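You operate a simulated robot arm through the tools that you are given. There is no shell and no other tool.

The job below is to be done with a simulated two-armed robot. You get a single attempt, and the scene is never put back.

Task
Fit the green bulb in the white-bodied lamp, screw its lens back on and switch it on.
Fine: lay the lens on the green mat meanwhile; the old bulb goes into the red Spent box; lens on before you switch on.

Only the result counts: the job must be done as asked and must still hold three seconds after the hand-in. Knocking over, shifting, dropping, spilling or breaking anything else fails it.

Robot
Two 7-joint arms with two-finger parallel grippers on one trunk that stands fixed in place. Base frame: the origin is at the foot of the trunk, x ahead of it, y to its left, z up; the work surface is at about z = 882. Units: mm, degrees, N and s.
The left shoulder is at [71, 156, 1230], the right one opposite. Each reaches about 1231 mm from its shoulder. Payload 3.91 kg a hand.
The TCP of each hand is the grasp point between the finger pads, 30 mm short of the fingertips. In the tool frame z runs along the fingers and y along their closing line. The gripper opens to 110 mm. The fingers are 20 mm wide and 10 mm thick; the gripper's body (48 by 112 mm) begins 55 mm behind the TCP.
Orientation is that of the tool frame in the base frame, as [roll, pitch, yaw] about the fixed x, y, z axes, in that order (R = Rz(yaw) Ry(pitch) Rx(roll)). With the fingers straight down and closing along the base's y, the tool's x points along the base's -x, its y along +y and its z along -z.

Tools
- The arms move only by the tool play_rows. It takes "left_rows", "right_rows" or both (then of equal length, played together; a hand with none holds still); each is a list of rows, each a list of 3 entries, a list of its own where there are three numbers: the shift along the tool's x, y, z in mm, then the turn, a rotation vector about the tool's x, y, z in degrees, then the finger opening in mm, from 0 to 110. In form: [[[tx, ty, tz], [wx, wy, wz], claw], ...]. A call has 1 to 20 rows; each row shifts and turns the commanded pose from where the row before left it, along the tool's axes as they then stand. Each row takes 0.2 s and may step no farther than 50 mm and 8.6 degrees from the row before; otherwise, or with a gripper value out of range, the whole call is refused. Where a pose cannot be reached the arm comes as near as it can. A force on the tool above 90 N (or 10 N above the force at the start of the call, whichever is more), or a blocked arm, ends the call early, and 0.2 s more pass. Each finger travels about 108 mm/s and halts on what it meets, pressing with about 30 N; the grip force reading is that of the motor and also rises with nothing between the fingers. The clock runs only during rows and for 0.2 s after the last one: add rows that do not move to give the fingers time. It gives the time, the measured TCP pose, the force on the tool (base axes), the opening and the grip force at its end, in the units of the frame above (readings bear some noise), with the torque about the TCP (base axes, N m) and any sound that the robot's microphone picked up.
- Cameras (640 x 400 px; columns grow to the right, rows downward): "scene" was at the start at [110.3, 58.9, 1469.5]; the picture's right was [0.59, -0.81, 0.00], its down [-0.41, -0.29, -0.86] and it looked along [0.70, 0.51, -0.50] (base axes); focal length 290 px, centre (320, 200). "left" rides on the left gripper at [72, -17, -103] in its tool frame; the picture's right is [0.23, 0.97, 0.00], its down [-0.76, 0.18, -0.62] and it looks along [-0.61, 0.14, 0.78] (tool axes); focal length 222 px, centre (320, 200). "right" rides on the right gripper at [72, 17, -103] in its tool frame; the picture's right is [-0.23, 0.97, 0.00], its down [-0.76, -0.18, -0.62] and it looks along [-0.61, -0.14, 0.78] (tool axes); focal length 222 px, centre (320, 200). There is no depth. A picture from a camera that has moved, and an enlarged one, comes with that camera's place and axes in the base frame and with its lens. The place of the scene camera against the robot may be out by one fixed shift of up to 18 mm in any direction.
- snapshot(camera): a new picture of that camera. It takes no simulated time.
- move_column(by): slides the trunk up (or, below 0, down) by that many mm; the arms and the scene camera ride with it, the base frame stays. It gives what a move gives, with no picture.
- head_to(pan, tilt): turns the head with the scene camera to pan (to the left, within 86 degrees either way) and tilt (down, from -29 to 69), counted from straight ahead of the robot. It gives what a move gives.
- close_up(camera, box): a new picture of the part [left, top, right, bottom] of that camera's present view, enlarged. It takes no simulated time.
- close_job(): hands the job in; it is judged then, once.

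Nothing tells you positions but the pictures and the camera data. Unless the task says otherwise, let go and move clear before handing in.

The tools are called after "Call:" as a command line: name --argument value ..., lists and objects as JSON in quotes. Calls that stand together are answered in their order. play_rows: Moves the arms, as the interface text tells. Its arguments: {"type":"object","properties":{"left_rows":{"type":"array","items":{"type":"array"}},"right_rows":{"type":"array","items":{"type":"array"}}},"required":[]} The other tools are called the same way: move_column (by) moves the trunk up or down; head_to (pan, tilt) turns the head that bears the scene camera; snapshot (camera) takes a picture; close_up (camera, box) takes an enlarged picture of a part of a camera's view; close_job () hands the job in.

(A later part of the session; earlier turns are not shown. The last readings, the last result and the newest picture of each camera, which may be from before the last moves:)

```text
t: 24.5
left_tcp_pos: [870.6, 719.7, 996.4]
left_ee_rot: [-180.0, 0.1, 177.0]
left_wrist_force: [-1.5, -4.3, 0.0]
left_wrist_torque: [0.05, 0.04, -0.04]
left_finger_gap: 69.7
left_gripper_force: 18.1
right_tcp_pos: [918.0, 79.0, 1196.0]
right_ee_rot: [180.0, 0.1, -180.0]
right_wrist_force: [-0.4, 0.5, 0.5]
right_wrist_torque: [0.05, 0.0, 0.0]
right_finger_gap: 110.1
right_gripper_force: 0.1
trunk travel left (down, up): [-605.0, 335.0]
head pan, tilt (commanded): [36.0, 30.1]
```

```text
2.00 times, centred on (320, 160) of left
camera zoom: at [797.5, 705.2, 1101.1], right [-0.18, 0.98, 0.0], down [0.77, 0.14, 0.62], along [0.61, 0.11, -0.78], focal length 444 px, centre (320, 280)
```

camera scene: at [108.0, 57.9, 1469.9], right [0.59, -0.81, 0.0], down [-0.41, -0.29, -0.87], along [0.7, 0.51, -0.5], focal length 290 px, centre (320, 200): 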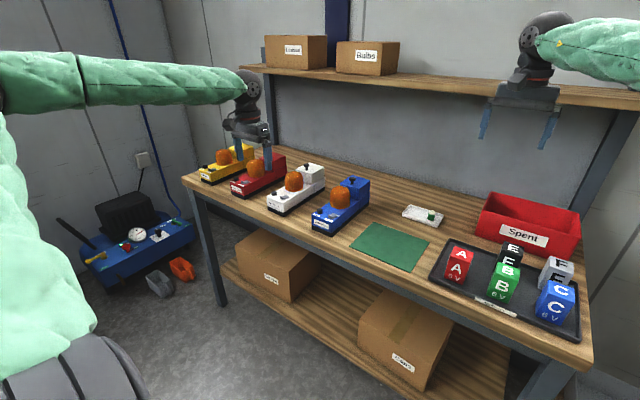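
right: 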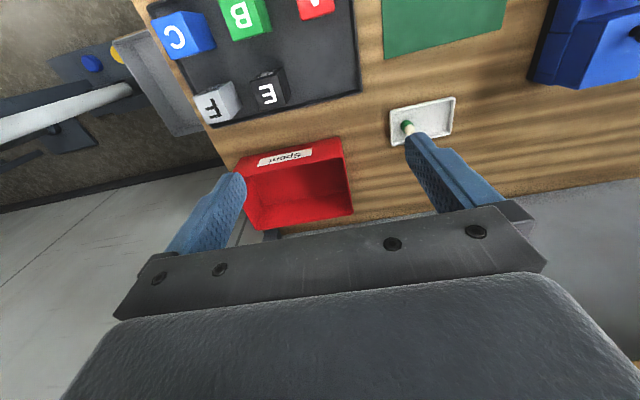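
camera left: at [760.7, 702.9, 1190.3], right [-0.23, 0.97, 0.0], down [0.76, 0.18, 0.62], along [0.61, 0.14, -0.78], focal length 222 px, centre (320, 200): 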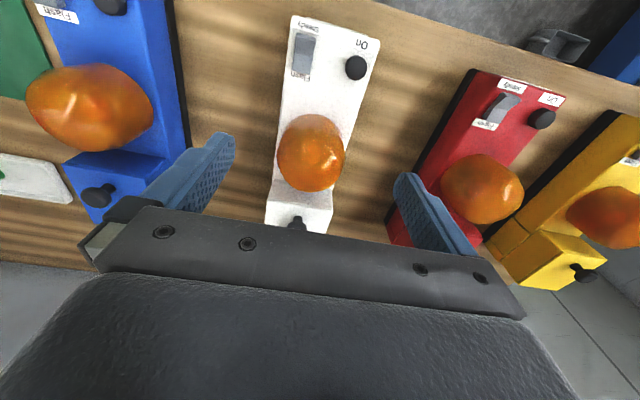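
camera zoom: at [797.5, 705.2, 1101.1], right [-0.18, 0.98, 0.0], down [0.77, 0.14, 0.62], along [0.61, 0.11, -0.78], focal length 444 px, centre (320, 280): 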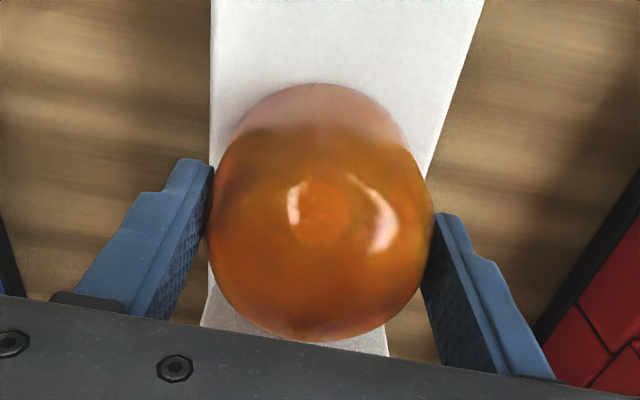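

The lens sits back on the body, so it likely needs more turns. I regrip it lower at this same yaw and keep unscrewing counter-clockwise.

Call:
play_rows --left_rows '[[[0, 0, 0], [0, 0, 0], 84], [[0, 0, 0], [0, 0, 0], 84], [[0, 0, 8], [0, 0, 0], 84], [[0, 0, 8], [0, 0, 0], 84], [[0, 0, 0], [0, 0, 0], 75], [[0, 0, 0], [0, 0, 0], 60], [[0, 0, 0], [0, 0, 0], 60], [[0, 0, 0], [0, 0, 0], 60]]'

Call:
close_up --camera "scene" --box '[270, 140, 330, 180]'

```text
t: 26.3
left_tcp_pos: [871.4, 719.9, 979.8]
left_ee_rot: [180.0, 0.0, 176.9]
left_wrist_force: [-2.2, -6.3, -0.5]
left_wrist_torque: [-0.16, 0.03, 0.0]
left_finger_gap: 69.4
left_gripper_force: 29.5
right_tcp_pos: [918.0, 79.2, 1194.6]
right_ee_rot: [179.9, -0.1, -180.0]
right_wrist_force: [-0.1, -0.1, -0.1]
right_wrist_torque: [0.01, 0.03, -0.01]
right_finger_gap: 110.0
right_gripper_force: 0.1
trunk travel left (down, up): [-605.0, 335.0]
head pan, tilt (commanded): [36.0, 30.1]
```

```text
10.00 times, centred on (300, 160) of scene
camera zoom: at [110.4, 58.3, 1399.5], right [0.59, -0.81, 0.0], down [-0.41, -0.29, -0.86], along [0.7, 0.51, -0.5], focal length 2899 px, centre (520, 600)
```

zoom: 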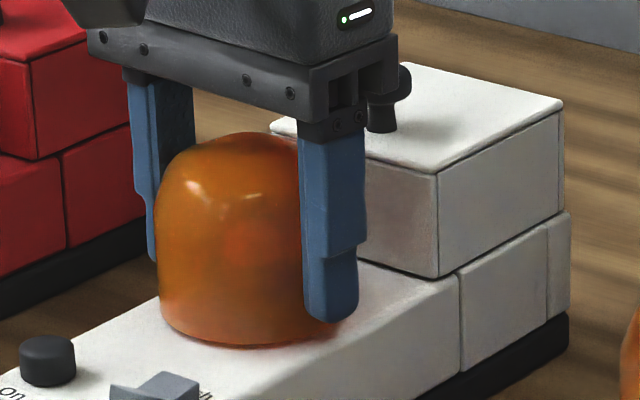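

The side force is constant in the tool's own frame, so it is a small hand offset. I trim 0.8 mm and continue unscrewing past 180°.

Call:
play_rows --left_rows '[[[0, -0.8, 0], [0, 0, 0], 60], [[0, 0, 0], [0, 0, -8], 60], [[0, 0, 0], [0, 0, -8], 60], [[0, 0, 0], [0, 0, -8], 60], [[0, 0, 0], [0, 0, -8], 60], [[0, 0, 0], [0, 0, -8], 60], [[0, 0, 0], [0, 0, 0], 60]]'

Call:
close_up --camera "scene" --box '[270, 140, 330, 180]'

```text
t: 27.9
left_tcp_pos: [869.9, 718.7, 981.3]
left_ee_rot: [179.9, 0.1, -142.9]
left_wrist_force: [1.9, -1.1, -2.8]
left_wrist_torque: [-0.03, 0.05, -0.75]
left_finger_gap: 67.6
left_gripper_force: 29.8
right_tcp_pos: [919.3, 78.6, 1195.3]
right_ee_rot: [180.0, -0.1, -180.0]
right_wrist_force: [0.2, 0.4, 0.0]
right_wrist_torque: [0.03, 0.0, 0.03]
right_finger_gap: 110.2
right_gripper_force: 0.0
trunk travel left (down, up): [-605.0, 335.0]
head pan, tilt (commanded): [36.0, 30.1]
```

```text
10.00 times, centred on (300, 160) of scene
camera zoom: at [111.1, 59.1, 1399.4], right [0.59, -0.81, 0.0], down [-0.41, -0.29, -0.86], along [0.7, 0.51, -0.5], focal length 2899 px, centre (520, 600)
```

zoom: 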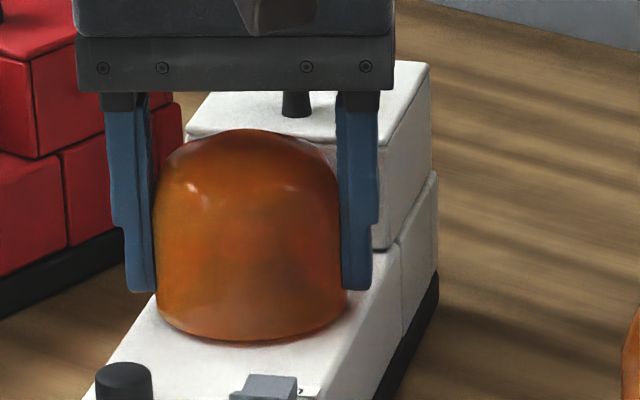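

The lamp body has turned about 28° with the lens, so the lens is now binding instead of unscrewing. I stop here and inspect from both cameras.

Call:
close_up --camera "left" --box '[160, 60, 480, 260]'

Call:
close_up --camera "scene" --box '[240, 130, 360, 210]'

Call:
close_up --camera "scene" --box '[282, 155, 312, 180]'

```text
2.00 times, centred on (320, 160) of left
camera zoom: at [823.8, 661.6, 1085.0], right [-0.77, 0.64, 0.0], down [0.5, 0.6, 0.62], along [0.4, 0.48, -0.78], focal length 444 px, centre (320, 280)
```

zoom: 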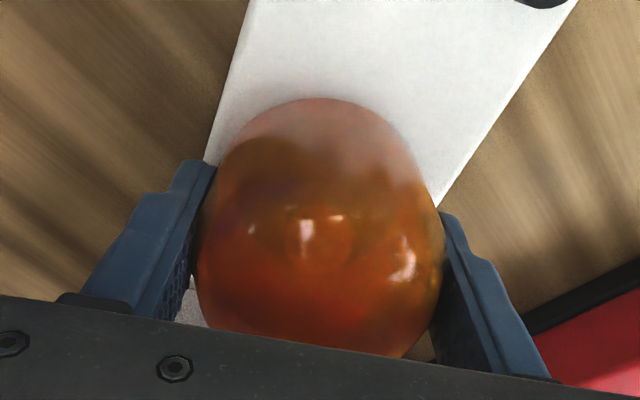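

```text
5.00 times, centred on (300, 170) of scene
camera zoom: at [111.1, 59.1, 1399.4], right [0.59, -0.81, 0.0], down [-0.41, -0.29, -0.86], along [0.7, 0.51, -0.5], focal length 1450 px, centre (420, 350)
```

zoom: 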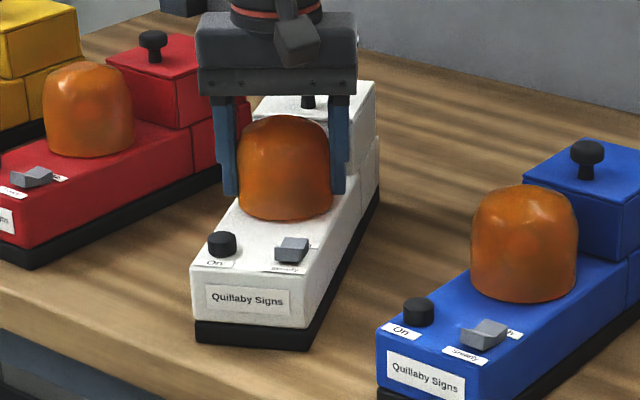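

```text
16.00 times, centred on (297, 168) of scene
camera zoom: at [111.1, 59.1, 1399.4], right [0.59, -0.81, 0.0], down [-0.41, -0.29, -0.86], along [0.7, 0.51, -0.5], focal length 4638 px, centre (688, 720)
```

zoom: 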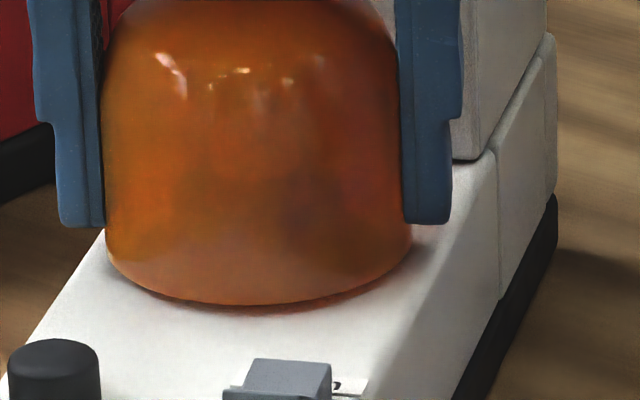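

The numbers fit a half-turn stop: 167° turned freely before, then about 12° more before the lamp began to follow, and the lens now sits about 3 mm higher. It should now be fully unscrewed, so I try a gentle lift.

Call:
play_rows --left_rows '[[[0, 0, -1], [0, 0, 0], 60], [[0, 0, -1], [0, 0, 0], 60], [[0, 0, -1], [0, 0, 0], 60]]'

Call:
close_up --camera "scene" --box '[282, 155, 312, 180]'

```text
t: 28.7
left_tcp_pos: [870.5, 719.9, 982.2]
left_ee_rot: [179.9, -0.1, -143.0]
left_wrist_force: [0.4, 0.6, -9.9]
left_wrist_torque: [-0.24, 0.48, 0.0]
left_finger_gap: 67.6
left_gripper_force: 30.0
right_tcp_pos: [920.1, 79.4, 1194.3]
right_ee_rot: [-179.9, -0.1, -179.9]
right_wrist_force: [-0.1, -0.2, 0.9]
right_wrist_torque: [0.01, 0.0, -0.01]
right_finger_gap: 110.1
right_gripper_force: 0.1
trunk travel left (down, up): [-605.0, 335.0]
head pan, tilt (commanded): [36.0, 30.1]
```

```text
16.00 times, centred on (297, 168) of scene
camera zoom: at [111.6, 59.9, 1399.2], right [0.59, -0.81, 0.0], down [-0.41, -0.3, -0.86], along [0.7, 0.51, -0.5], focal length 4638 px, centre (688, 720)
```

zoom: 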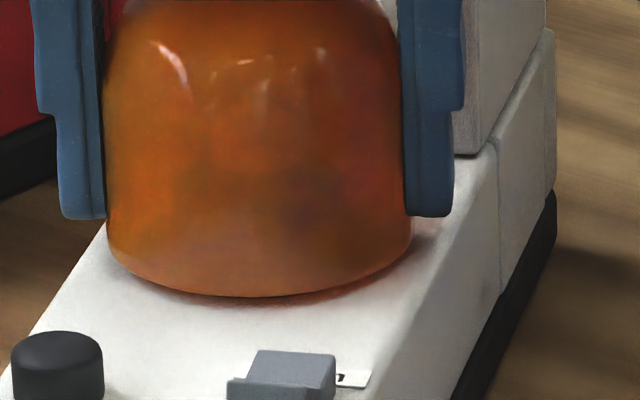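

Lifting pulls the whole lamp up at the front (about 10 N), so the lens is still attached. I set it back down and test a small clockwise turn to learn whether the lens or the lamp follows.

Call:
play_rows --left_rows '[[[0, 0, 1], [0, 0, 0], 60], [[0, 0, 1], [0, 0, 0], 60], [[0, 0, 1], [0, 0, 0], 60], [[0, 0, 0], [0, 0, 0], 60]]'

Call:
close_up --camera "scene" --box '[270, 140, 330, 180]'

Call:
play_rows --left_rows '[[[0, 0, 0], [0, 0, 5], 60], [[0, 0, 0], [0, 0, 5], 60], [[0, 0, 0], [0, 0, 0], 60]]'

Call:
close_up --camera "scene" --box '[270, 140, 330, 180]'

```text
t: 29.7
left_tcp_pos: [871.5, 718.8, 982.5]
left_ee_rot: [-179.9, 0.0, -143.1]
left_wrist_force: [1.6, -0.8, -6.2]
left_wrist_torque: [0.14, -0.27, -0.3]
left_finger_gap: 67.6
left_gripper_force: 29.9
right_tcp_pos: [917.9, 78.4, 1195.0]
right_ee_rot: [179.9, -0.2, 180.0]
right_wrist_force: [-0.4, 0.3, -0.6]
right_wrist_torque: [0.0, 0.0, -0.02]
right_finger_gap: 110.0
right_gripper_force: 0.0
trunk travel left (down, up): [-605.0, 335.0]
head pan, tilt (commanded): [36.0, 30.1]
```

```text
10.00 times, centred on (300, 160) of scene
camera zoom: at [111.4, 59.3, 1399.4], right [0.59, -0.81, 0.0], down [-0.41, -0.3, -0.86], along [0.7, 0.51, -0.5], focal length 2899 px, centre (520, 600)
```

zoom: 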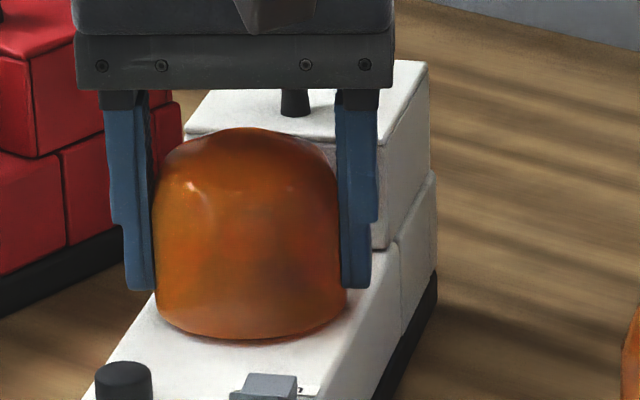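

```text
t: 30.5
left_tcp_pos: [869.9, 719.4, 982.3]
left_ee_rot: [180.0, -0.1, -153.0]
left_wrist_force: [0.5, 2.4, -5.1]
left_wrist_torque: [-0.02, -0.01, 0.0]
left_finger_gap: 67.6
left_gripper_force: 29.8
right_tcp_pos: [919.2, 78.4, 1193.9]
right_ee_rot: [179.9, -0.1, 180.0]
right_wrist_force: [0.6, 0.4, 0.2]
right_wrist_torque: [0.01, 0.01, 0.01]
right_finger_gap: 109.9
right_gripper_force: 0.1
trunk travel left (down, up): [-605.0, 335.0]
head pan, tilt (commanded): [36.0, 30.1]
```

```text
10.00 times, centred on (300, 160) of scene
camera zoom: at [111.1, 59.5, 1399.4], right [0.59, -0.81, 0.0], down [-0.41, -0.3, -0.86], along [0.7, 0.51, -0.5], focal length 2899 px, centre (520, 600)
```

zoom: 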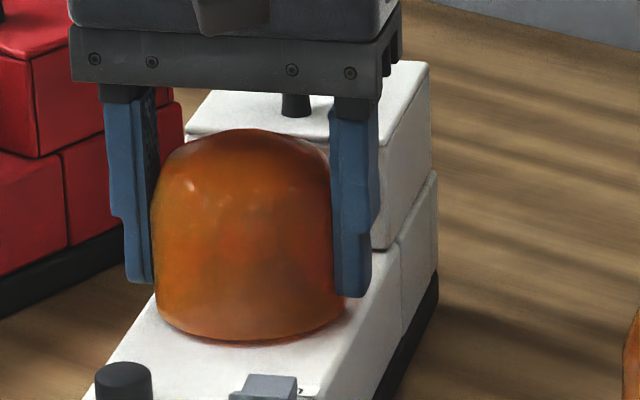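

The lens turns back clockwise freely while the lamp stays, so there is an end stop in the counter-clockwise sense. I let go for a moment to see how the lens sits unloaded.

Call:
play_rows --left_rows '[[[0, 0, 0], [0, 0, 0], 80], [[0, 0, 0], [0, 0, 0], 84], [[0, 0, 0], [0, 0, 0], 84]]'

Call:
close_up --camera "scene" --box '[282, 155, 312, 180]'

Call:
close_up --camera "scene" --box '[270, 140, 330, 180]'

Call:
close_up --camera "left" --box '[160, 60, 480, 260]'

```text
t: 31.3
left_tcp_pos: [870.7, 719.4, 983.6]
left_ee_rot: [180.0, 0.0, -153.1]
left_wrist_force: [0.2, -0.6, 0.2]
left_wrist_torque: [-0.01, 0.03, 0.01]
left_finger_gap: 83.7
left_gripper_force: 0.1
right_tcp_pos: [916.5, 79.6, 1195.1]
right_ee_rot: [-179.9, 0.0, 180.0]
right_wrist_force: [0.0, -0.3, -0.3]
right_wrist_torque: [0.01, 0.03, 0.03]
right_finger_gap: 110.4
right_gripper_force: 0.1
trunk travel left (down, up): [-605.0, 335.0]
head pan, tilt (commanded): [36.0, 30.1]
```

```text
16.00 times, centred on (297, 168) of scene
camera zoom: at [110.4, 58.7, 1399.5], right [0.59, -0.81, 0.0], down [-0.41, -0.29, -0.86], along [0.7, 0.51, -0.5], focal length 4638 px, centre (688, 720)
```

zoom: 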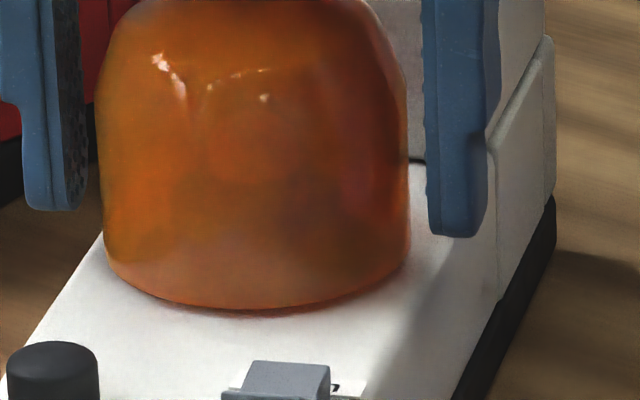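

```text
10.00 times, centred on (300, 160) of scene
camera zoom: at [110.4, 58.7, 1399.5], right [0.59, -0.81, 0.0], down [-0.41, -0.29, -0.86], along [0.7, 0.51, -0.5], focal length 2899 px, centre (520, 600)
```

zoom: 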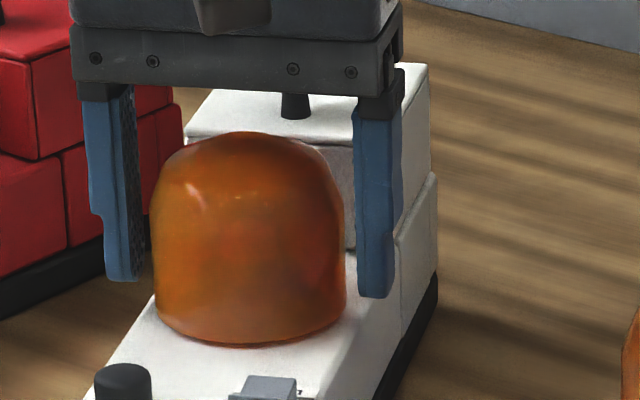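

```text
2.00 times, centred on (320, 160) of left
camera zoom: at [813.7, 670.2, 1086.5], right [-0.64, 0.76, 0.0], down [0.6, 0.5, 0.62], along [0.48, 0.4, -0.78], focal length 444 px, centre (320, 280)
```

zoom: 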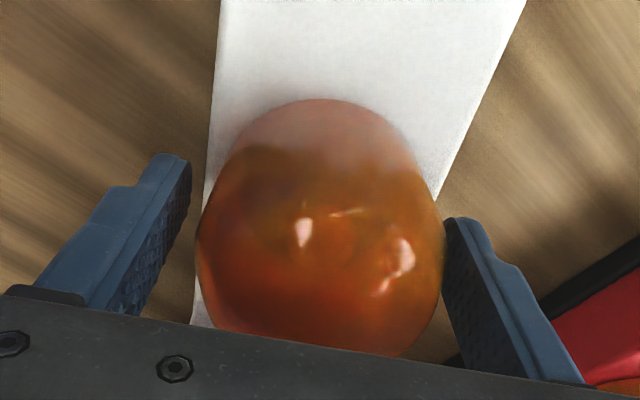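

Unloaded, the lens settles back about 1.5 mm. I regrip, creep counter-clockwise to find the stop by torque, then lift from just short of it.

Call:
play_rows --left_rows '[[[0, 0, 1.5], [0, 0, 0], 84], [[0, 0, 0], [0, 0, 0], 74], [[0, 0, 0], [0, 0, 0], 60], [[0, 0, 0], [0, 0, 0], 60], [[0, 0, 0], [0, 0, 0], 60]]'

Call:
play_rows --left_rows '[[[0, 0, 0], [0, 0, -3], 60], [[0, 0, 0], [0, 0, -3], 60], [[0, 0, 0], [0, 0, 0], 60]]'

Call:
play_rows --left_rows '[[[0, 0, 0], [0, 0, -2], 60], [[0, 0, 0], [0, 0, 0], 60]]'

Call:
play_rows --left_rows '[[[0, 0, 0], [0, 0, -2], 60], [[0, 0, 0], [0, 0, 0], 60]]'

Call:
close_up --camera "scene" --box '[270, 140, 330, 180]'

```text
t: 32.5
left_tcp_pos: [870.6, 719.4, 980.4]
left_ee_rot: [-180.0, 0.0, -153.1]
left_wrist_force: [0.2, 6.2, 2.6]
left_wrist_torque: [-0.04, -0.06, 0.01]
left_finger_gap: 67.5
left_gripper_force: 29.6
right_tcp_pos: [918.5, 79.7, 1196.0]
right_ee_rot: [-180.0, 0.0, -180.0]
right_wrist_force: [-0.2, 0.2, 0.0]
right_wrist_torque: [-0.01, -0.04, 0.0]
right_finger_gap: 110.0
right_gripper_force: 0.1
trunk travel left (down, up): [-605.0, 335.0]
head pan, tilt (commanded): [36.0, 30.1]
```

```text
t: 33.3
left_tcp_pos: [871.3, 719.6, 981.0]
left_ee_rot: [179.9, 0.0, -146.9]
left_wrist_force: [-5.1, 0.4, 3.8]
left_wrist_torque: [-0.31, -0.23, 0.0]
left_finger_gap: 67.6
left_gripper_force: 30.4
right_tcp_pos: [917.8, 78.6, 1196.3]
right_ee_rot: [180.0, 0.0, 180.0]
right_wrist_force: [0.4, 0.6, -0.9]
right_wrist_torque: [0.01, 0.0, 0.01]
right_finger_gap: 109.9
right_gripper_force: 0.1
trunk travel left (down, up): [-605.0, 335.0]
head pan, tilt (commanded): [36.0, 30.1]
```

```text
t: 33.9
left_tcp_pos: [870.6, 719.6, 979.5]
left_ee_rot: [179.9, 0.1, -145.0]
left_wrist_force: [-5.2, -0.5, 5.0]
left_wrist_torque: [-0.08, -0.08, 0.01]
left_finger_gap: 67.5
left_gripper_force: 29.5
right_tcp_pos: [917.1, 79.0, 1195.6]
right_ee_rot: [-180.0, 0.0, 180.0]
right_wrist_force: [0.0, -1.2, -0.6]
right_wrist_torque: [0.0, 0.03, 0.01]
right_finger_gap: 110.0
right_gripper_force: 0.0
trunk travel left (down, up): [-605.0, 335.0]
head pan, tilt (commanded): [36.0, 30.1]
```

```text
t: 34.5
left_tcp_pos: [871.4, 720.0, 980.5]
left_ee_rot: [179.9, 0.0, -143.0]
left_wrist_force: [-4.9, 1.9, 6.9]
left_wrist_torque: [0.0, -0.06, -0.9]
left_finger_gap: 67.4
left_gripper_force: 30.3
right_tcp_pos: [918.8, 78.2, 1194.7]
right_ee_rot: [-179.9, 0.0, -179.9]
right_wrist_force: [0.1, 0.1, -1.1]
right_wrist_torque: [0.01, -0.04, 0.02]
right_finger_gap: 110.0
right_gripper_force: 0.1
trunk travel left (down, up): [-605.0, 335.0]
head pan, tilt (commanded): [36.0, 30.1]
```

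```text
10.00 times, centred on (300, 160) of scene
camera zoom: at [109.6, 58.5, 1399.6], right [0.59, -0.81, 0.0], down [-0.41, -0.29, -0.87], along [0.7, 0.51, -0.5], focal length 2899 px, centre (520, 600)
```

zoom: 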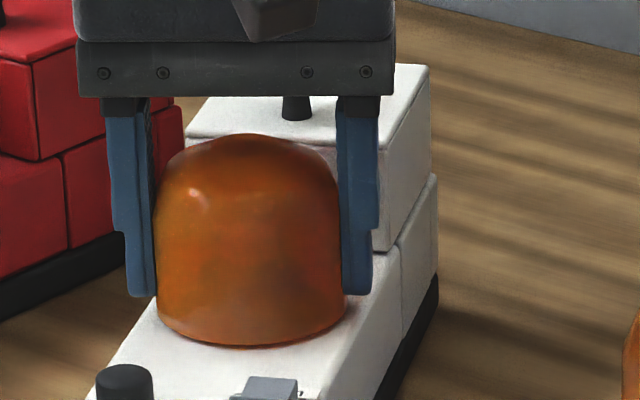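

There is a hard stop at this angle, and the upward force shows the lens climbing a thread as it turns. Since it stays held at the stop, I trace the thread back clockwise in steps to learn its full range.

Call:
play_rows --left_rows '[[[0, 0, 0], [0, 0, 6], 60], [[0, 0, 0], [0, 0, 8], 60], [[0, 0, 0], [0, 0, 8], 60], [[0, 0, 0], [0, 0, 8], 60], [[0, 0, 0], [0, 0, 8], 60], [[0, 0, 0], [0, 0, 0], 60]]'

Call:
play_rows --left_rows '[[[0, 0, 0], [0, 0, 8], 60], [[0, 0, 0], [0, 0, 8], 60], [[0, 0, 0], [0, 0, 8], 60], [[0, 0, 0], [0, 0, 8], 60], [[0, 0, 0], [0, 0, 8], 60], [[0, 0, 0], [0, 0, 0], 60]]'

Call:
close_up --camera "scene" --box '[270, 140, 330, 180]'

```text
t: 35.9
left_tcp_pos: [869.6, 721.4, 979.3]
left_ee_rot: [179.9, 0.1, 179.0]
left_wrist_force: [3.0, 14.9, 9.6]
left_wrist_torque: [0.35, 0.11, 0.02]
left_finger_gap: 67.4
left_gripper_force: 30.6
right_tcp_pos: [916.9, 79.9, 1195.3]
right_ee_rot: [-180.0, 0.0, 179.9]
right_wrist_force: [0.1, -0.2, -0.7]
right_wrist_torque: [0.0, -0.02, 0.02]
right_finger_gap: 110.1
right_gripper_force: 0.1
trunk travel left (down, up): [-605.0, 335.0]
head pan, tilt (commanded): [36.0, 30.1]
```

```text
t: 37.3
left_tcp_pos: [869.8, 718.2, 979.2]
left_ee_rot: [-180.0, 0.0, 138.9]
left_wrist_force: [3.1, 12.4, 4.0]
left_wrist_torque: [0.24, 0.07, -0.01]
left_finger_gap: 67.4
left_gripper_force: 29.9
right_tcp_pos: [919.3, 79.7, 1194.9]
right_ee_rot: [-179.9, 0.1, -179.9]
right_wrist_force: [0.7, 0.1, -0.5]
right_wrist_torque: [0.02, 0.0, -0.01]
right_finger_gap: 109.8
right_gripper_force: 0.0
trunk travel left (down, up): [-605.0, 335.0]
head pan, tilt (commanded): [36.0, 30.1]
```

```text
10.00 times, centred on (300, 160) of scene
camera zoom: at [110.6, 59.6, 1399.4], right [0.59, -0.81, 0.0], down [-0.41, -0.3, -0.86], along [0.7, 0.51, -0.5], focal length 2899 px, centre (520, 600)
```

zoom: 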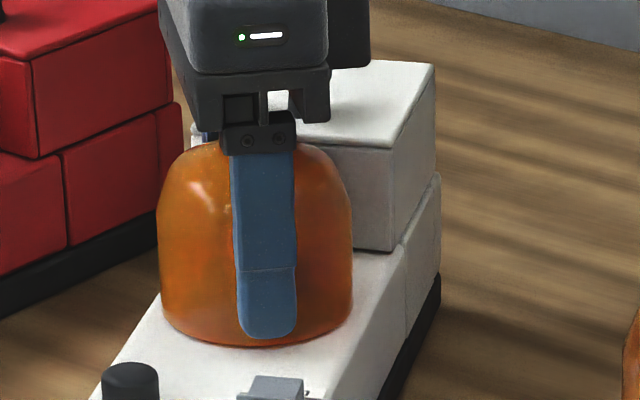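

The lens turned 78° back with the fingers while the lamp held still; only a side force of about 13 N has built up. I recentre by 1.6 mm and carry on clockwise.

Call:
play_rows --left_rows '[[[0.75, 1.47, 0], [0, 0, 0], 60], [[0, 0, 0], [0, 0, 8], 60], [[0, 0, 0], [0, 0, 8], 60], [[0, 0, 0], [0, 0, 8], 60], [[0, 0, 0], [0, 0, 8], 60], [[0, 0, 0], [0, 0, 8], 60], [[0, 0, 0], [0, 0, 0], 60]]'

Call:
play_rows --left_rows '[[[0, 0, 0], [0, 0, 8], 60], [[0, 0, 0], [0, 0, 8], 60], [[0, 0, 0], [0, 0, 0], 60]]'

Call:
close_up --camera "scene" --box '[270, 140, 330, 180]'

```text
t: 38.9
left_tcp_pos: [870.7, 720.8, 979.0]
left_ee_rot: [179.9, -0.1, 99.0]
left_wrist_force: [2.3, 4.1, 3.8]
left_wrist_torque: [-0.03, 0.13, 1.35]
left_finger_gap: 67.3
left_gripper_force: 29.9
right_tcp_pos: [918.0, 79.4, 1194.9]
right_ee_rot: [179.9, -0.1, 179.9]
right_wrist_force: [-0.3, -0.5, -0.5]
right_wrist_torque: [0.02, 0.0, 0.0]
right_finger_gap: 110.1
right_gripper_force: 0.1
trunk travel left (down, up): [-605.0, 335.0]
head pan, tilt (commanded): [36.0, 30.1]
```

```text
t: 39.7
left_tcp_pos: [871.8, 720.4, 978.2]
left_ee_rot: [179.9, -0.1, 82.9]
left_wrist_force: [1.8, 2.4, 1.1]
left_wrist_torque: [0.1, -0.21, 1.38]
left_finger_gap: 68.6
left_gripper_force: 29.9
right_tcp_pos: [918.8, 79.1, 1194.0]
right_ee_rot: [180.0, 0.1, -180.0]
right_wrist_force: [-0.2, -0.6, 0.1]
right_wrist_torque: [-0.01, -0.02, -0.01]
right_finger_gap: 110.1
right_gripper_force: 0.0
trunk travel left (down, up): [-605.0, 335.0]
head pan, tilt (commanded): [36.0, 30.1]
```

```text
10.00 times, centred on (300, 160) of scene
camera zoom: at [110.6, 59.1, 1399.5], right [0.59, -0.81, 0.0], down [-0.41, -0.29, -0.86], along [0.7, 0.51, -0.5], focal length 2899 px, centre (520, 600)
```

zoom: 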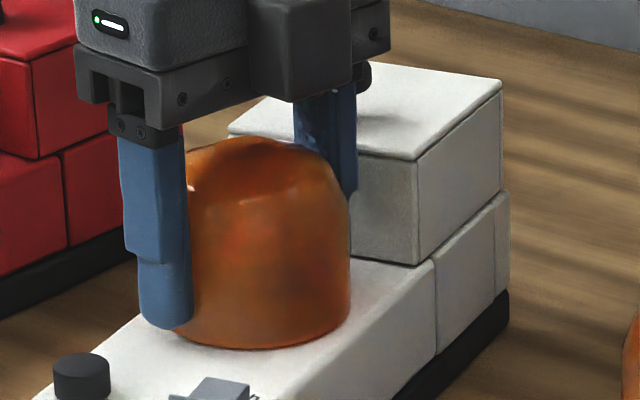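

The clockwise stop is reached (torque 1.4 N m), and the lamp swung most of the way back with it. I take a wider picture to measure the lamp's heading now.

Call:
close_up --camera "scene" --box '[240, 130, 360, 210]'

Call:
close_up --camera "left" --box '[160, 60, 480, 260]'

```text
5.00 times, centred on (300, 170) of scene
camera zoom: at [110.6, 59.1, 1399.5], right [0.59, -0.81, 0.0], down [-0.41, -0.29, -0.86], along [0.7, 0.51, -0.5], focal length 1450 px, centre (420, 350)
```

zoom: 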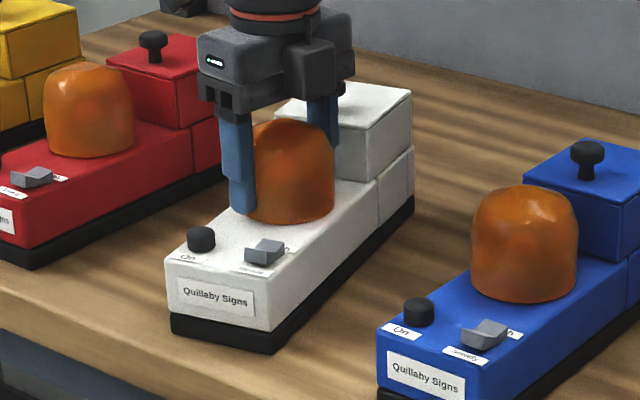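

```text
2.00 times, centred on (320, 160) of left
camera zoom: at [864.0, 794.7, 1082.6], right [0.99, 0.11, 0.0], down [0.08, -0.78, 0.62], along [0.07, -0.62, -0.78], focal length 444 px, centre (320, 280)
```

zoom: 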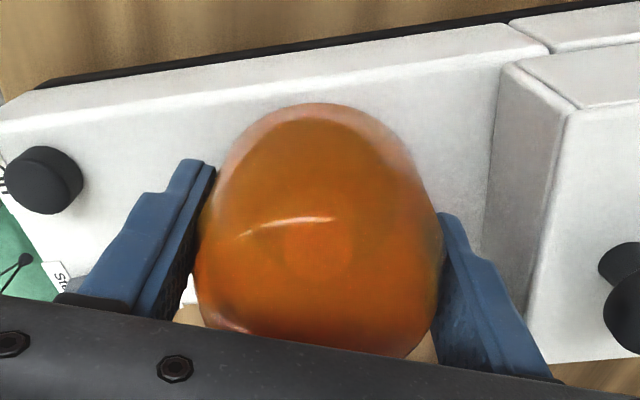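

From the geometry the thread is about 120° (a third of a turn) and the lamp stands about 15° off its first heading. I use the clockwise stop to bring the lamp back, then I will unscrew while following the thread upward.

Call:
play_rows --left_rows '[[[0, 0, 0], [0, 0, 5], 60], [[0, 0, 0], [0, 0, 5], 60], [[0, 0, 0], [0, 0, 0], 60]]'

Call:
close_up --camera "scene" --box '[240, 130, 360, 210]'

```text
t: 40.5
left_tcp_pos: [871.9, 722.8, 978.7]
left_ee_rot: [-179.9, 0.0, 73.0]
left_wrist_force: [-0.3, 4.8, -2.6]
left_wrist_torque: [0.07, -0.25, 1.1]
left_finger_gap: 68.6
left_gripper_force: 29.8
right_tcp_pos: [918.4, 79.3, 1195.3]
right_ee_rot: [-180.0, 0.0, 180.0]
right_wrist_force: [-0.3, -1.5, 0.5]
right_wrist_torque: [0.03, -0.03, -0.01]
right_finger_gap: 109.9
right_gripper_force: 0.0
trunk travel left (down, up): [-605.0, 335.0]
head pan, tilt (commanded): [36.0, 30.1]
```

```text
5.00 times, centred on (300, 170) of scene
camera zoom: at [110.8, 59.4, 1399.4], right [0.59, -0.81, 0.0], down [-0.41, -0.3, -0.86], along [0.7, 0.51, -0.5], focal length 1450 px, centre (420, 350)
```

zoom: 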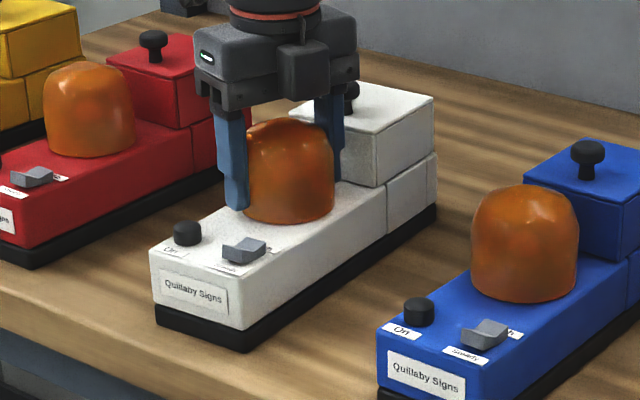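

The lamp is now within about 5° of its original heading. A last 5° brings it home; then I release the torque.

Call:
play_rows --left_rows '[[[0, 0, 0], [0, 0, 5.5], 60], [[0, 0, 0], [0, 0, 0], 60], [[0, 0, 0], [0, 0, -1.5], 60], [[0, 0, 0], [0, 0, 0], 60]]'

Call:
close_up --camera "scene" --box '[240, 130, 360, 210]'

Call:
close_up --camera "scene" --box '[282, 155, 312, 180]'

```text
t: 41.5
left_tcp_pos: [871.1, 720.6, 978.3]
left_ee_rot: [180.0, 0.0, 69.0]
left_wrist_force: [3.7, 6.0, 0.0]
left_wrist_torque: [0.11, -0.16, -0.02]
left_finger_gap: 68.9
left_gripper_force: 30.2
right_tcp_pos: [918.9, 79.4, 1194.7]
right_ee_rot: [180.0, 0.0, -179.9]
right_wrist_force: [-0.7, 0.9, 0.0]
right_wrist_torque: [0.02, 0.0, 0.0]
right_finger_gap: 109.9
right_gripper_force: 0.0
trunk travel left (down, up): [-605.0, 335.0]
head pan, tilt (commanded): [36.0, 30.1]
```

```text
5.00 times, centred on (300, 170) of scene
camera zoom: at [110.9, 59.5, 1399.4], right [0.59, -0.81, 0.0], down [-0.41, -0.3, -0.86], along [0.7, 0.51, -0.5], focal length 1450 px, centre (420, 350)
```

zoom: 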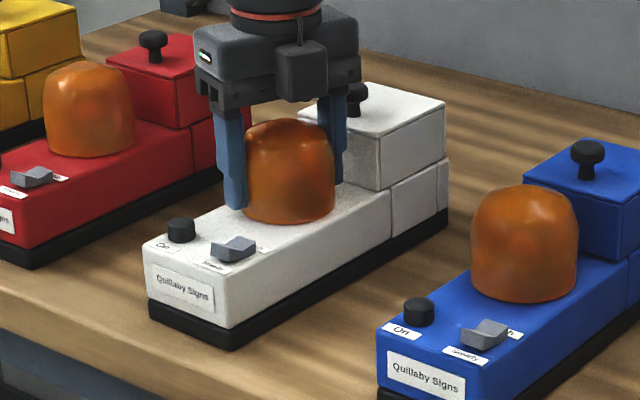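

```text
16.00 times, centred on (297, 168) of scene
camera zoom: at [110.9, 59.5, 1399.4], right [0.59, -0.81, 0.0], down [-0.41, -0.3, -0.86], along [0.7, 0.51, -0.5], focal length 4638 px, centre (688, 720)
```

zoom: 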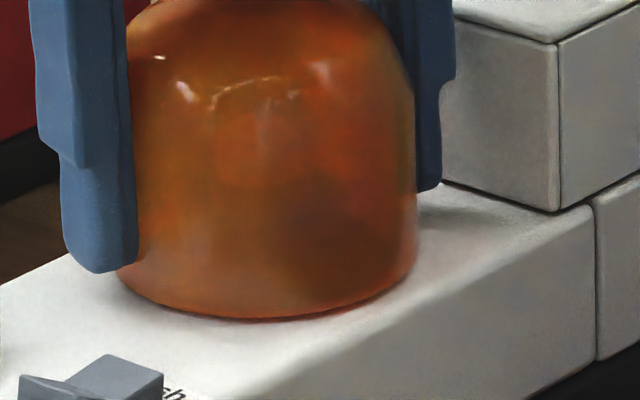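

The lamp is back on its heading and the lens sits about 2–3 mm lower when tight, so the thread has a lead of roughly 2.3 mm over its 120°. I open briefly to drop the stored side load and recheck the centring.

Call:
play_rows --left_rows '[[[0, 0, 0], [0, 0, 0], 84], [[0, 0, 0], [0, 0, 0], 88], [[0, 0, 0], [0, 0, 0], 88]]'

Call:
close_up --camera "left" --box '[160, 60, 480, 260]'

Call:
close_up --camera "scene" --box '[270, 140, 330, 180]'

```text
t: 42.3
left_tcp_pos: [871.3, 720.3, 980.5]
left_ee_rot: [180.0, 0.0, 68.9]
left_wrist_force: [-5.7, -3.6, 1.9]
left_wrist_torque: [-0.01, -0.13, -0.13]
left_finger_gap: 86.0
left_gripper_force: 0.1
right_tcp_pos: [916.9, 77.9, 1196.1]
right_ee_rot: [179.9, 0.0, -180.0]
right_wrist_force: [0.1, 0.5, -1.5]
right_wrist_torque: [0.04, 0.02, -0.02]
right_finger_gap: 110.1
right_gripper_force: 0.0
trunk travel left (down, up): [-605.0, 335.0]
head pan, tilt (commanded): [36.0, 30.1]
```

```text
2.00 times, centred on (320, 160) of left
camera zoom: at [881.1, 792.8, 1084.0], right [0.99, -0.14, 0.0], down [-0.11, -0.78, 0.62], along [-0.09, -0.62, -0.78], focal length 444 px, centre (320, 280)
```

zoom: 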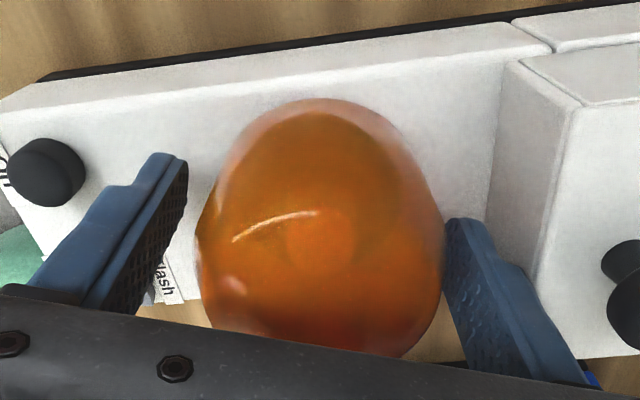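

```text
10.00 times, centred on (300, 160) of scene
camera zoom: at [109.7, 58.5, 1399.6], right [0.59, -0.81, 0.0], down [-0.41, -0.29, -0.86], along [0.7, 0.51, -0.5], focal length 2899 px, centre (520, 600)
```

zoom: 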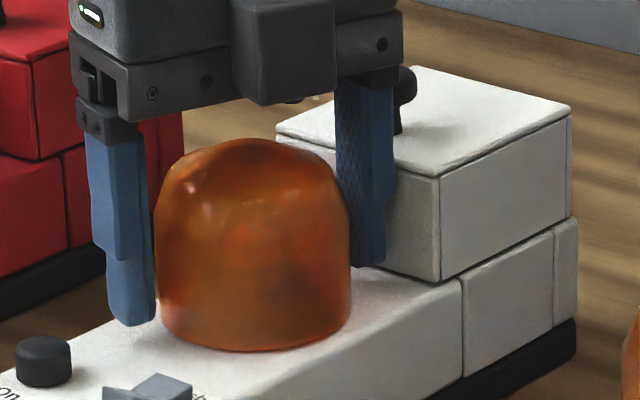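

At this heading the outer finger touches the rear block when opened that far, so I keep the opening at 80 or less here. I close on the lens again.

Call:
play_rows --left_rows '[[[0, 0, 0], [0, 0, 0], 79], [[0, 0, 0], [0, 0, 0], 79], [[0, 0, 0], [0, 0, 0], 60], [[0, 0, 0], [0, 0, 0], 60], [[0, 0, 0], [0, 0, 0], 60]]'

```text
t: 43.5
left_tcp_pos: [870.9, 719.5, 978.8]
left_ee_rot: [-180.0, 0.1, 69.0]
left_wrist_force: [-0.3, -1.2, 0.5]
left_wrist_torque: [-0.03, -0.12, 0.03]
left_finger_gap: 68.7
left_gripper_force: 29.8
right_tcp_pos: [918.6, 78.9, 1195.0]
right_ee_rot: [180.0, 0.1, 180.0]
right_wrist_force: [0.4, 0.0, 0.4]
right_wrist_torque: [0.01, 0.01, -0.01]
right_finger_gap: 110.0
right_gripper_force: 0.1
trunk travel left (down, up): [-605.0, 335.0]
head pan, tilt (commanded): [36.0, 30.1]
```

Forces are near zero, so the grip is well centred. I unscrew counter-clockwise, rising 0.15 mm per 8°.

Call:
play_rows --left_rows '[[[0, 0, -0.15], [0, 0, -8], 60], [[0, 0, -0.15], [0, 0, -8], 60], [[0, 0, -0.15], [0, 0, -8], 60], [[0, 0, -0.15], [0, 0, -8], 60], [[0, 0, -0.15], [0, 0, -8], 60], [[0, 0, -0.15], [0, 0, -8], 60]]'

Call:
play_rows --left_rows '[[[0, 0, -0.15], [0, 0, -8], 60], [[0, 0, -0.15], [0, 0, -8], 60], [[0, 0, -0.15], [0, 0, -8], 60], [[0, 0, -0.15], [0, 0, -8], 60], [[0, 0, -0.15], [0, 0, -8], 60], [[0, 0, -0.15], [0, 0, -8], 60]]'

Call:
close_up --camera "scene" --box '[270, 140, 330, 180]'

```text
t: 44.9
left_tcp_pos: [871.4, 721.3, 981.1]
left_ee_rot: [180.0, 0.0, 117.1]
left_wrist_force: [-7.9, -1.5, -2.6]
left_wrist_torque: [0.05, 0.15, -0.03]
left_finger_gap: 68.7
left_gripper_force: 30.1
right_tcp_pos: [918.4, 79.5, 1195.5]
right_ee_rot: [-180.0, 0.0, -180.0]
right_wrist_force: [0.1, -0.3, -1.1]
right_wrist_torque: [0.0, 0.02, -0.01]
right_finger_gap: 110.1
right_gripper_force: 0.1
trunk travel left (down, up): [-605.0, 335.0]
head pan, tilt (commanded): [36.0, 30.1]
```

```text
t: 46.3
left_tcp_pos: [872.7, 720.5, 979.9]
left_ee_rot: [-179.9, 0.0, 165.1]
left_wrist_force: [-7.0, -2.0, -2.3]
left_wrist_torque: [-0.16, 0.16, -0.03]
left_finger_gap: 68.5
left_gripper_force: 30.1
right_tcp_pos: [919.4, 79.1, 1193.8]
right_ee_rot: [179.9, 0.0, -180.0]
right_wrist_force: [0.8, -0.4, 0.6]
right_wrist_torque: [-0.04, 0.01, 0.01]
right_finger_gap: 110.2
right_gripper_force: 0.0
trunk travel left (down, up): [-605.0, 335.0]
head pan, tilt (commanded): [36.0, 30.1]
```

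```text
10.00 times, centred on (300, 160) of scene
camera zoom: at [110.3, 58.8, 1399.5], right [0.59, -0.81, 0.0], down [-0.41, -0.29, -0.86], along [0.7, 0.51, -0.5], focal length 2899 px, centre (520, 600)
```

zoom: 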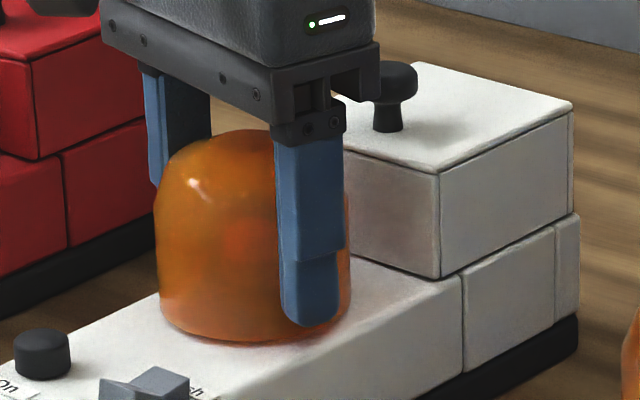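

It has turned 96° with no resistance and the lens has risen visibly. I relieve the side force and continue in small steps through the expected end of the thread.

Call:
play_rows --left_rows '[[[0.77, -0.2, -0.2], [0, 0, -4], 60], [[0, 0, -0.2], [0, 0, -6], 60], [[0, 0, -0.2], [0, 0, -6], 60]]'

Call:
play_rows --left_rows '[[[0, 0, -0.2], [0, 0, -4], 60], [[0, 0, -0.2], [0, 0, -4], 60]]'

Call:
close_up --camera "scene" --box '[270, 140, 330, 180]'

```text
t: 47.1
left_tcp_pos: [870.4, 720.1, 982.6]
left_ee_rot: [179.9, 0.0, -178.9]
left_wrist_force: [0.7, 0.2, -0.3]
left_wrist_torque: [-0.01, -0.01, 0.01]
left_finger_gap: 68.5
left_gripper_force: 30.0
right_tcp_pos: [917.9, 79.4, 1195.0]
right_ee_rot: [-180.0, 0.0, -179.9]
right_wrist_force: [-0.6, 0.4, 0.1]
right_wrist_torque: [0.0, -0.01, 0.03]
right_finger_gap: 110.0
right_gripper_force: 0.1
trunk travel left (down, up): [-605.0, 335.0]
head pan, tilt (commanded): [36.0, 30.1]
```

```text
t: 47.7
left_tcp_pos: [871.4, 721.5, 982.7]
left_ee_rot: [-179.9, 0.0, -171.0]
left_wrist_force: [0.6, -0.1, 0.0]
left_wrist_torque: [0.01, 0.01, -0.02]
left_finger_gap: 68.5
left_gripper_force: 30.1
right_tcp_pos: [917.9, 78.8, 1195.2]
right_ee_rot: [180.0, 0.0, -180.0]
right_wrist_force: [0.3, -0.1, 0.5]
right_wrist_torque: [-0.01, -0.02, -0.01]
right_finger_gap: 110.0
right_gripper_force: 0.0
trunk travel left (down, up): [-605.0, 335.0]
head pan, tilt (commanded): [36.0, 30.1]
```

```text
10.00 times, centred on (300, 160) of scene
camera zoom: at [110.6, 58.9, 1399.5], right [0.59, -0.81, 0.0], down [-0.41, -0.29, -0.86], along [0.7, 0.51, -0.5], focal length 2899 px, centre (520, 600)
```

zoom: 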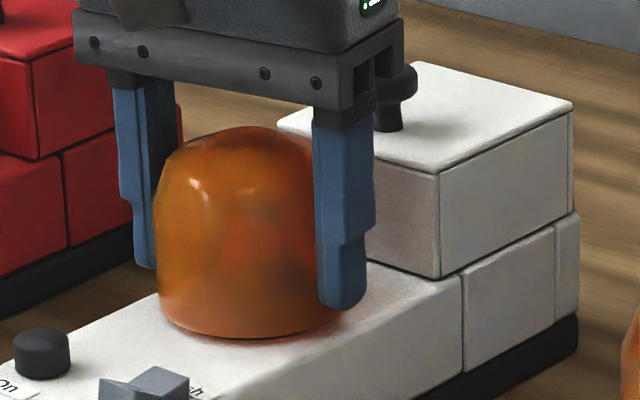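

All forces dropped to zero just now, which means the lens has come off the thread. This time I lift it away in one decisive motion while still turning it slightly.

Call:
play_rows --left_rows '[[[0, 0, -6], [0, 0, -4], 60], [[0, 0, -15], [0, 0, -2], 60], [[0, 0, -20], [0, 0, 0], 60], [[0, 0, -15], [0, 0, 0], 60], [[0, 0, 0], [0, 0, 0], 60]]'

Call:
close_up --camera "scene" --box '[240, 110, 360, 190]'

```text
t: 48.9
left_tcp_pos: [870.7, 721.6, 1038.8]
left_ee_rot: [-180.0, -0.1, -165.0]
left_wrist_force: [0.4, -0.8, -0.2]
left_wrist_torque: [-0.03, -0.02, 0.01]
left_finger_gap: 68.4
left_gripper_force: 29.9
right_tcp_pos: [919.8, 79.3, 1194.5]
right_ee_rot: [-180.0, 0.0, -180.0]
right_wrist_force: [0.1, 0.7, -0.3]
right_wrist_torque: [0.0, -0.01, 0.03]
right_finger_gap: 110.0
right_gripper_force: 0.1
trunk travel left (down, up): [-605.0, 335.0]
head pan, tilt (commanded): [36.0, 30.1]
```

```text
5.00 times, centred on (300, 150) of scene
camera zoom: at [110.8, 59.0, 1399.4], right [0.59, -0.81, 0.0], down [-0.41, -0.29, -0.86], along [0.7, 0.51, -0.5], focal length 1450 px, centre (420, 450)
```

zoom: 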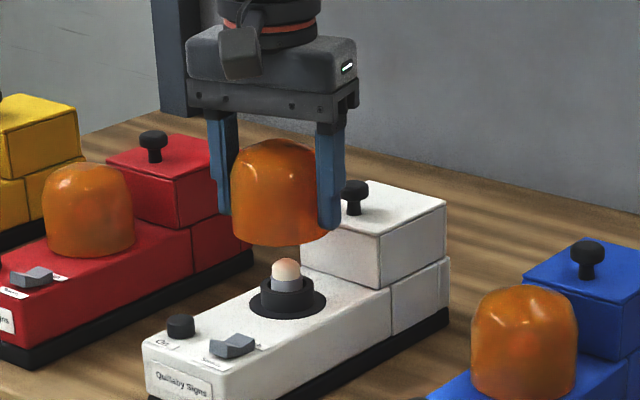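

The lens is off and the old bulb (grey base, white dome) stands in a black socket. First I move the right arm out of the way, back and to the right, then I lift the lens higher for the carry.

Call:
play_rows --left_rows '[[[0, 0, -20], [0, 0, 0], 60], [[0, 0, -20], [0, 0, 7.5], 60], [[0, 0, -20], [0, 0, 7.5], 60], [[0, 0, 0], [0, 0, 0], 60], [[0, 0, 0], [0, 0, 0], 60], [[0, 0, 0], [0, 0, 0], 60], [[0, 0, 0], [0, 0, 0], 60], [[0, 0, 0], [0, 0, 0], 60], [[0, 0, 0], [0, 0, 0], 60], [[0, 0, 0], [0, 0, 0], 60]]' --right_rows '[[[20, -25, 0], [0, 0, 0], 110], [[30, -35, 0], [0, 0, 0], 110], [[30, -35, 0], [0, 0, 0], 110], [[30, -35, 0], [0, 0, 0], 110], [[30, -35, 0], [0, 0, 0], 110], [[30, -35, 0], [0, 0, 0], 110], [[30, -35, 0], [0, 0, 0], 110], [[30, -35, 0], [0, 0, 0], 110], [[20, -25, 0], [0, 0, 0], 110], [[0, 0, 0], [0, 0, 0], 110]]'

Call:
close_up --camera "scene" --box '[270, 140, 330, 180]'

Call:
snapshot --camera "scene"

```text
t: 51.1
left_tcp_pos: [869.9, 721.9, 1098.5]
left_ee_rot: [-180.0, 0.0, 179.9]
left_wrist_force: [0.1, -0.5, -0.6]
left_wrist_torque: [-0.01, -0.01, 0.01]
left_finger_gap: 68.5
left_gripper_force: 29.4
right_tcp_pos: [667.0, -211.3, 1194.0]
right_ee_rot: [180.0, 0.0, -180.0]
right_wrist_force: [-0.7, 0.5, -0.3]
right_wrist_torque: [0.0, 0.0, 0.0]
right_finger_gap: 110.1
right_gripper_force: 0.1
trunk travel left (down, up): [-605.0, 335.0]
head pan, tilt (commanded): [36.0, 30.1]
```

```text
10.00 times, centred on (300, 160) of scene
camera zoom: at [111.0, 59.5, 1399.4], right [0.59, -0.81, 0.0], down [-0.41, -0.3, -0.86], along [0.7, 0.51, -0.5], focal length 2899 px, centre (520, 600)
```

zoom: 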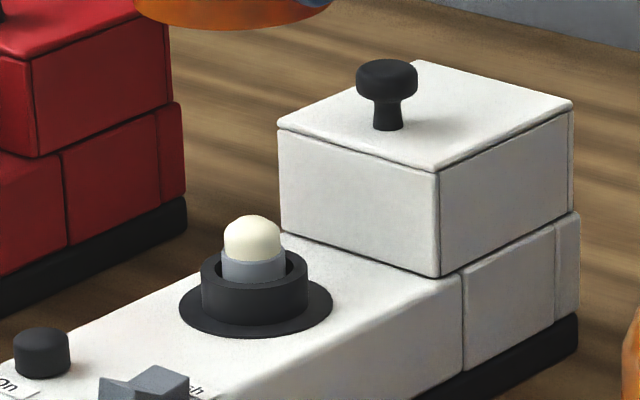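

```text
taken
camera scene: at [111.0, 59.5, 1399.4], right [0.59, -0.81, 0.0], down [-0.41, -0.3, -0.86], along [0.7, 0.51, -0.5], focal length 290 px, centre (320, 200)
```

scene: 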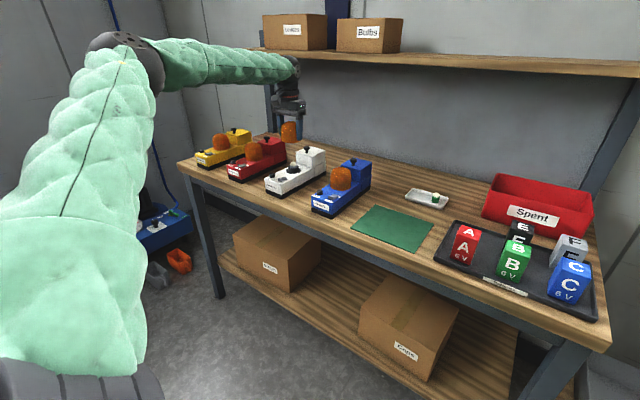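

The socket and old bulb are now in plain view. I carry the lens over to above the green mat's centre, which I put at about (848, 304).

Call:
play_rows --left_rows '[[[0, -20, 0], [0, 0, 0], 60], [[2, -40, 0], [0, 0, 0], 60], [[2, -45, 0], [0, 0, 0], 60], [[2, -45, 0], [0, 0, 0], 60], [[3, -45, 0], [0, 0, 0], 60], [[3, -45, 0], [0, 0, 0], 60], [[3, -45, 0], [0, 0, 0], 60], [[3, -45, 0], [0, 0, 0], 60], [[3, -45, 0], [0, 0, 0], 60], [[1, -30, 0], [0, 0, 0], 60], [[0, -12, 0], [0, 0, 0], 60], [[0, 0, 0], [0, 0, 0], 60]]'

Call:
snapshot --camera "scene"

Call:
snapshot --camera "left"

```text
t: 53.7
left_tcp_pos: [850.2, 301.5, 1101.3]
left_ee_rot: [-179.9, 0.0, -180.0]
left_wrist_force: [0.4, 0.5, -0.3]
left_wrist_torque: [0.01, -0.01, 0.02]
left_finger_gap: 68.3
left_gripper_force: 29.8
right_tcp_pos: [667.1, -213.6, 1193.5]
right_ee_rot: [179.9, -0.1, 179.8]
right_wrist_force: [-0.3, -0.3, 0.0]
right_wrist_torque: [-0.03, 0.01, -0.01]
right_finger_gap: 110.1
right_gripper_force: 0.1
trunk travel left (down, up): [-605.0, 335.0]
head pan, tilt (commanded): [36.0, 30.1]
```

```text
taken
camera scene: at [110.4, 58.6, 1399.5], right [0.59, -0.81, 0.0], down [-0.41, -0.29, -0.86], along [0.7, 0.51, -0.5], focal length 290 px, centre (320, 200)
```

scene: 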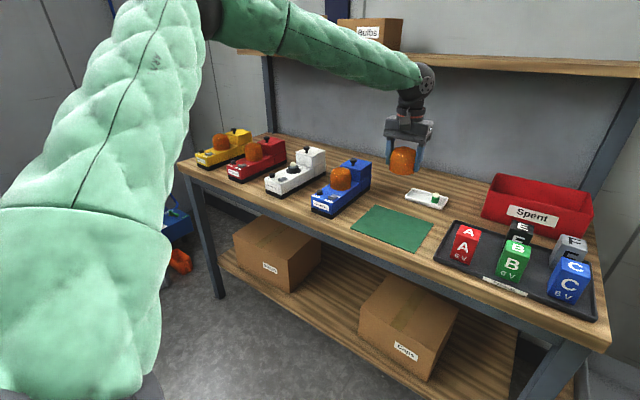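

```text
taken
camera left: at [777.9, 284.2, 1204.4], right [-0.23, 0.97, 0.0], down [0.76, 0.18, 0.62], along [0.61, 0.14, -0.78], focal length 222 px, centre (320, 200)
```

left: 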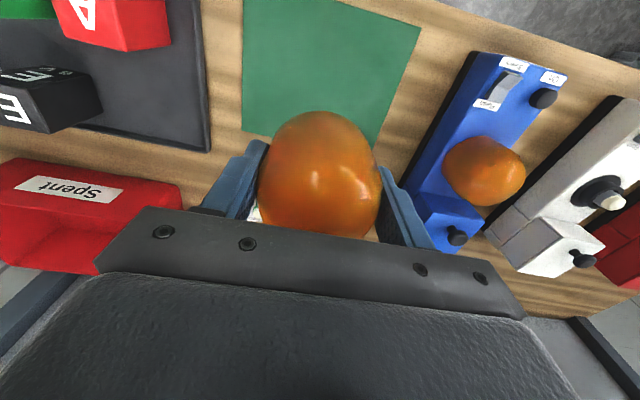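

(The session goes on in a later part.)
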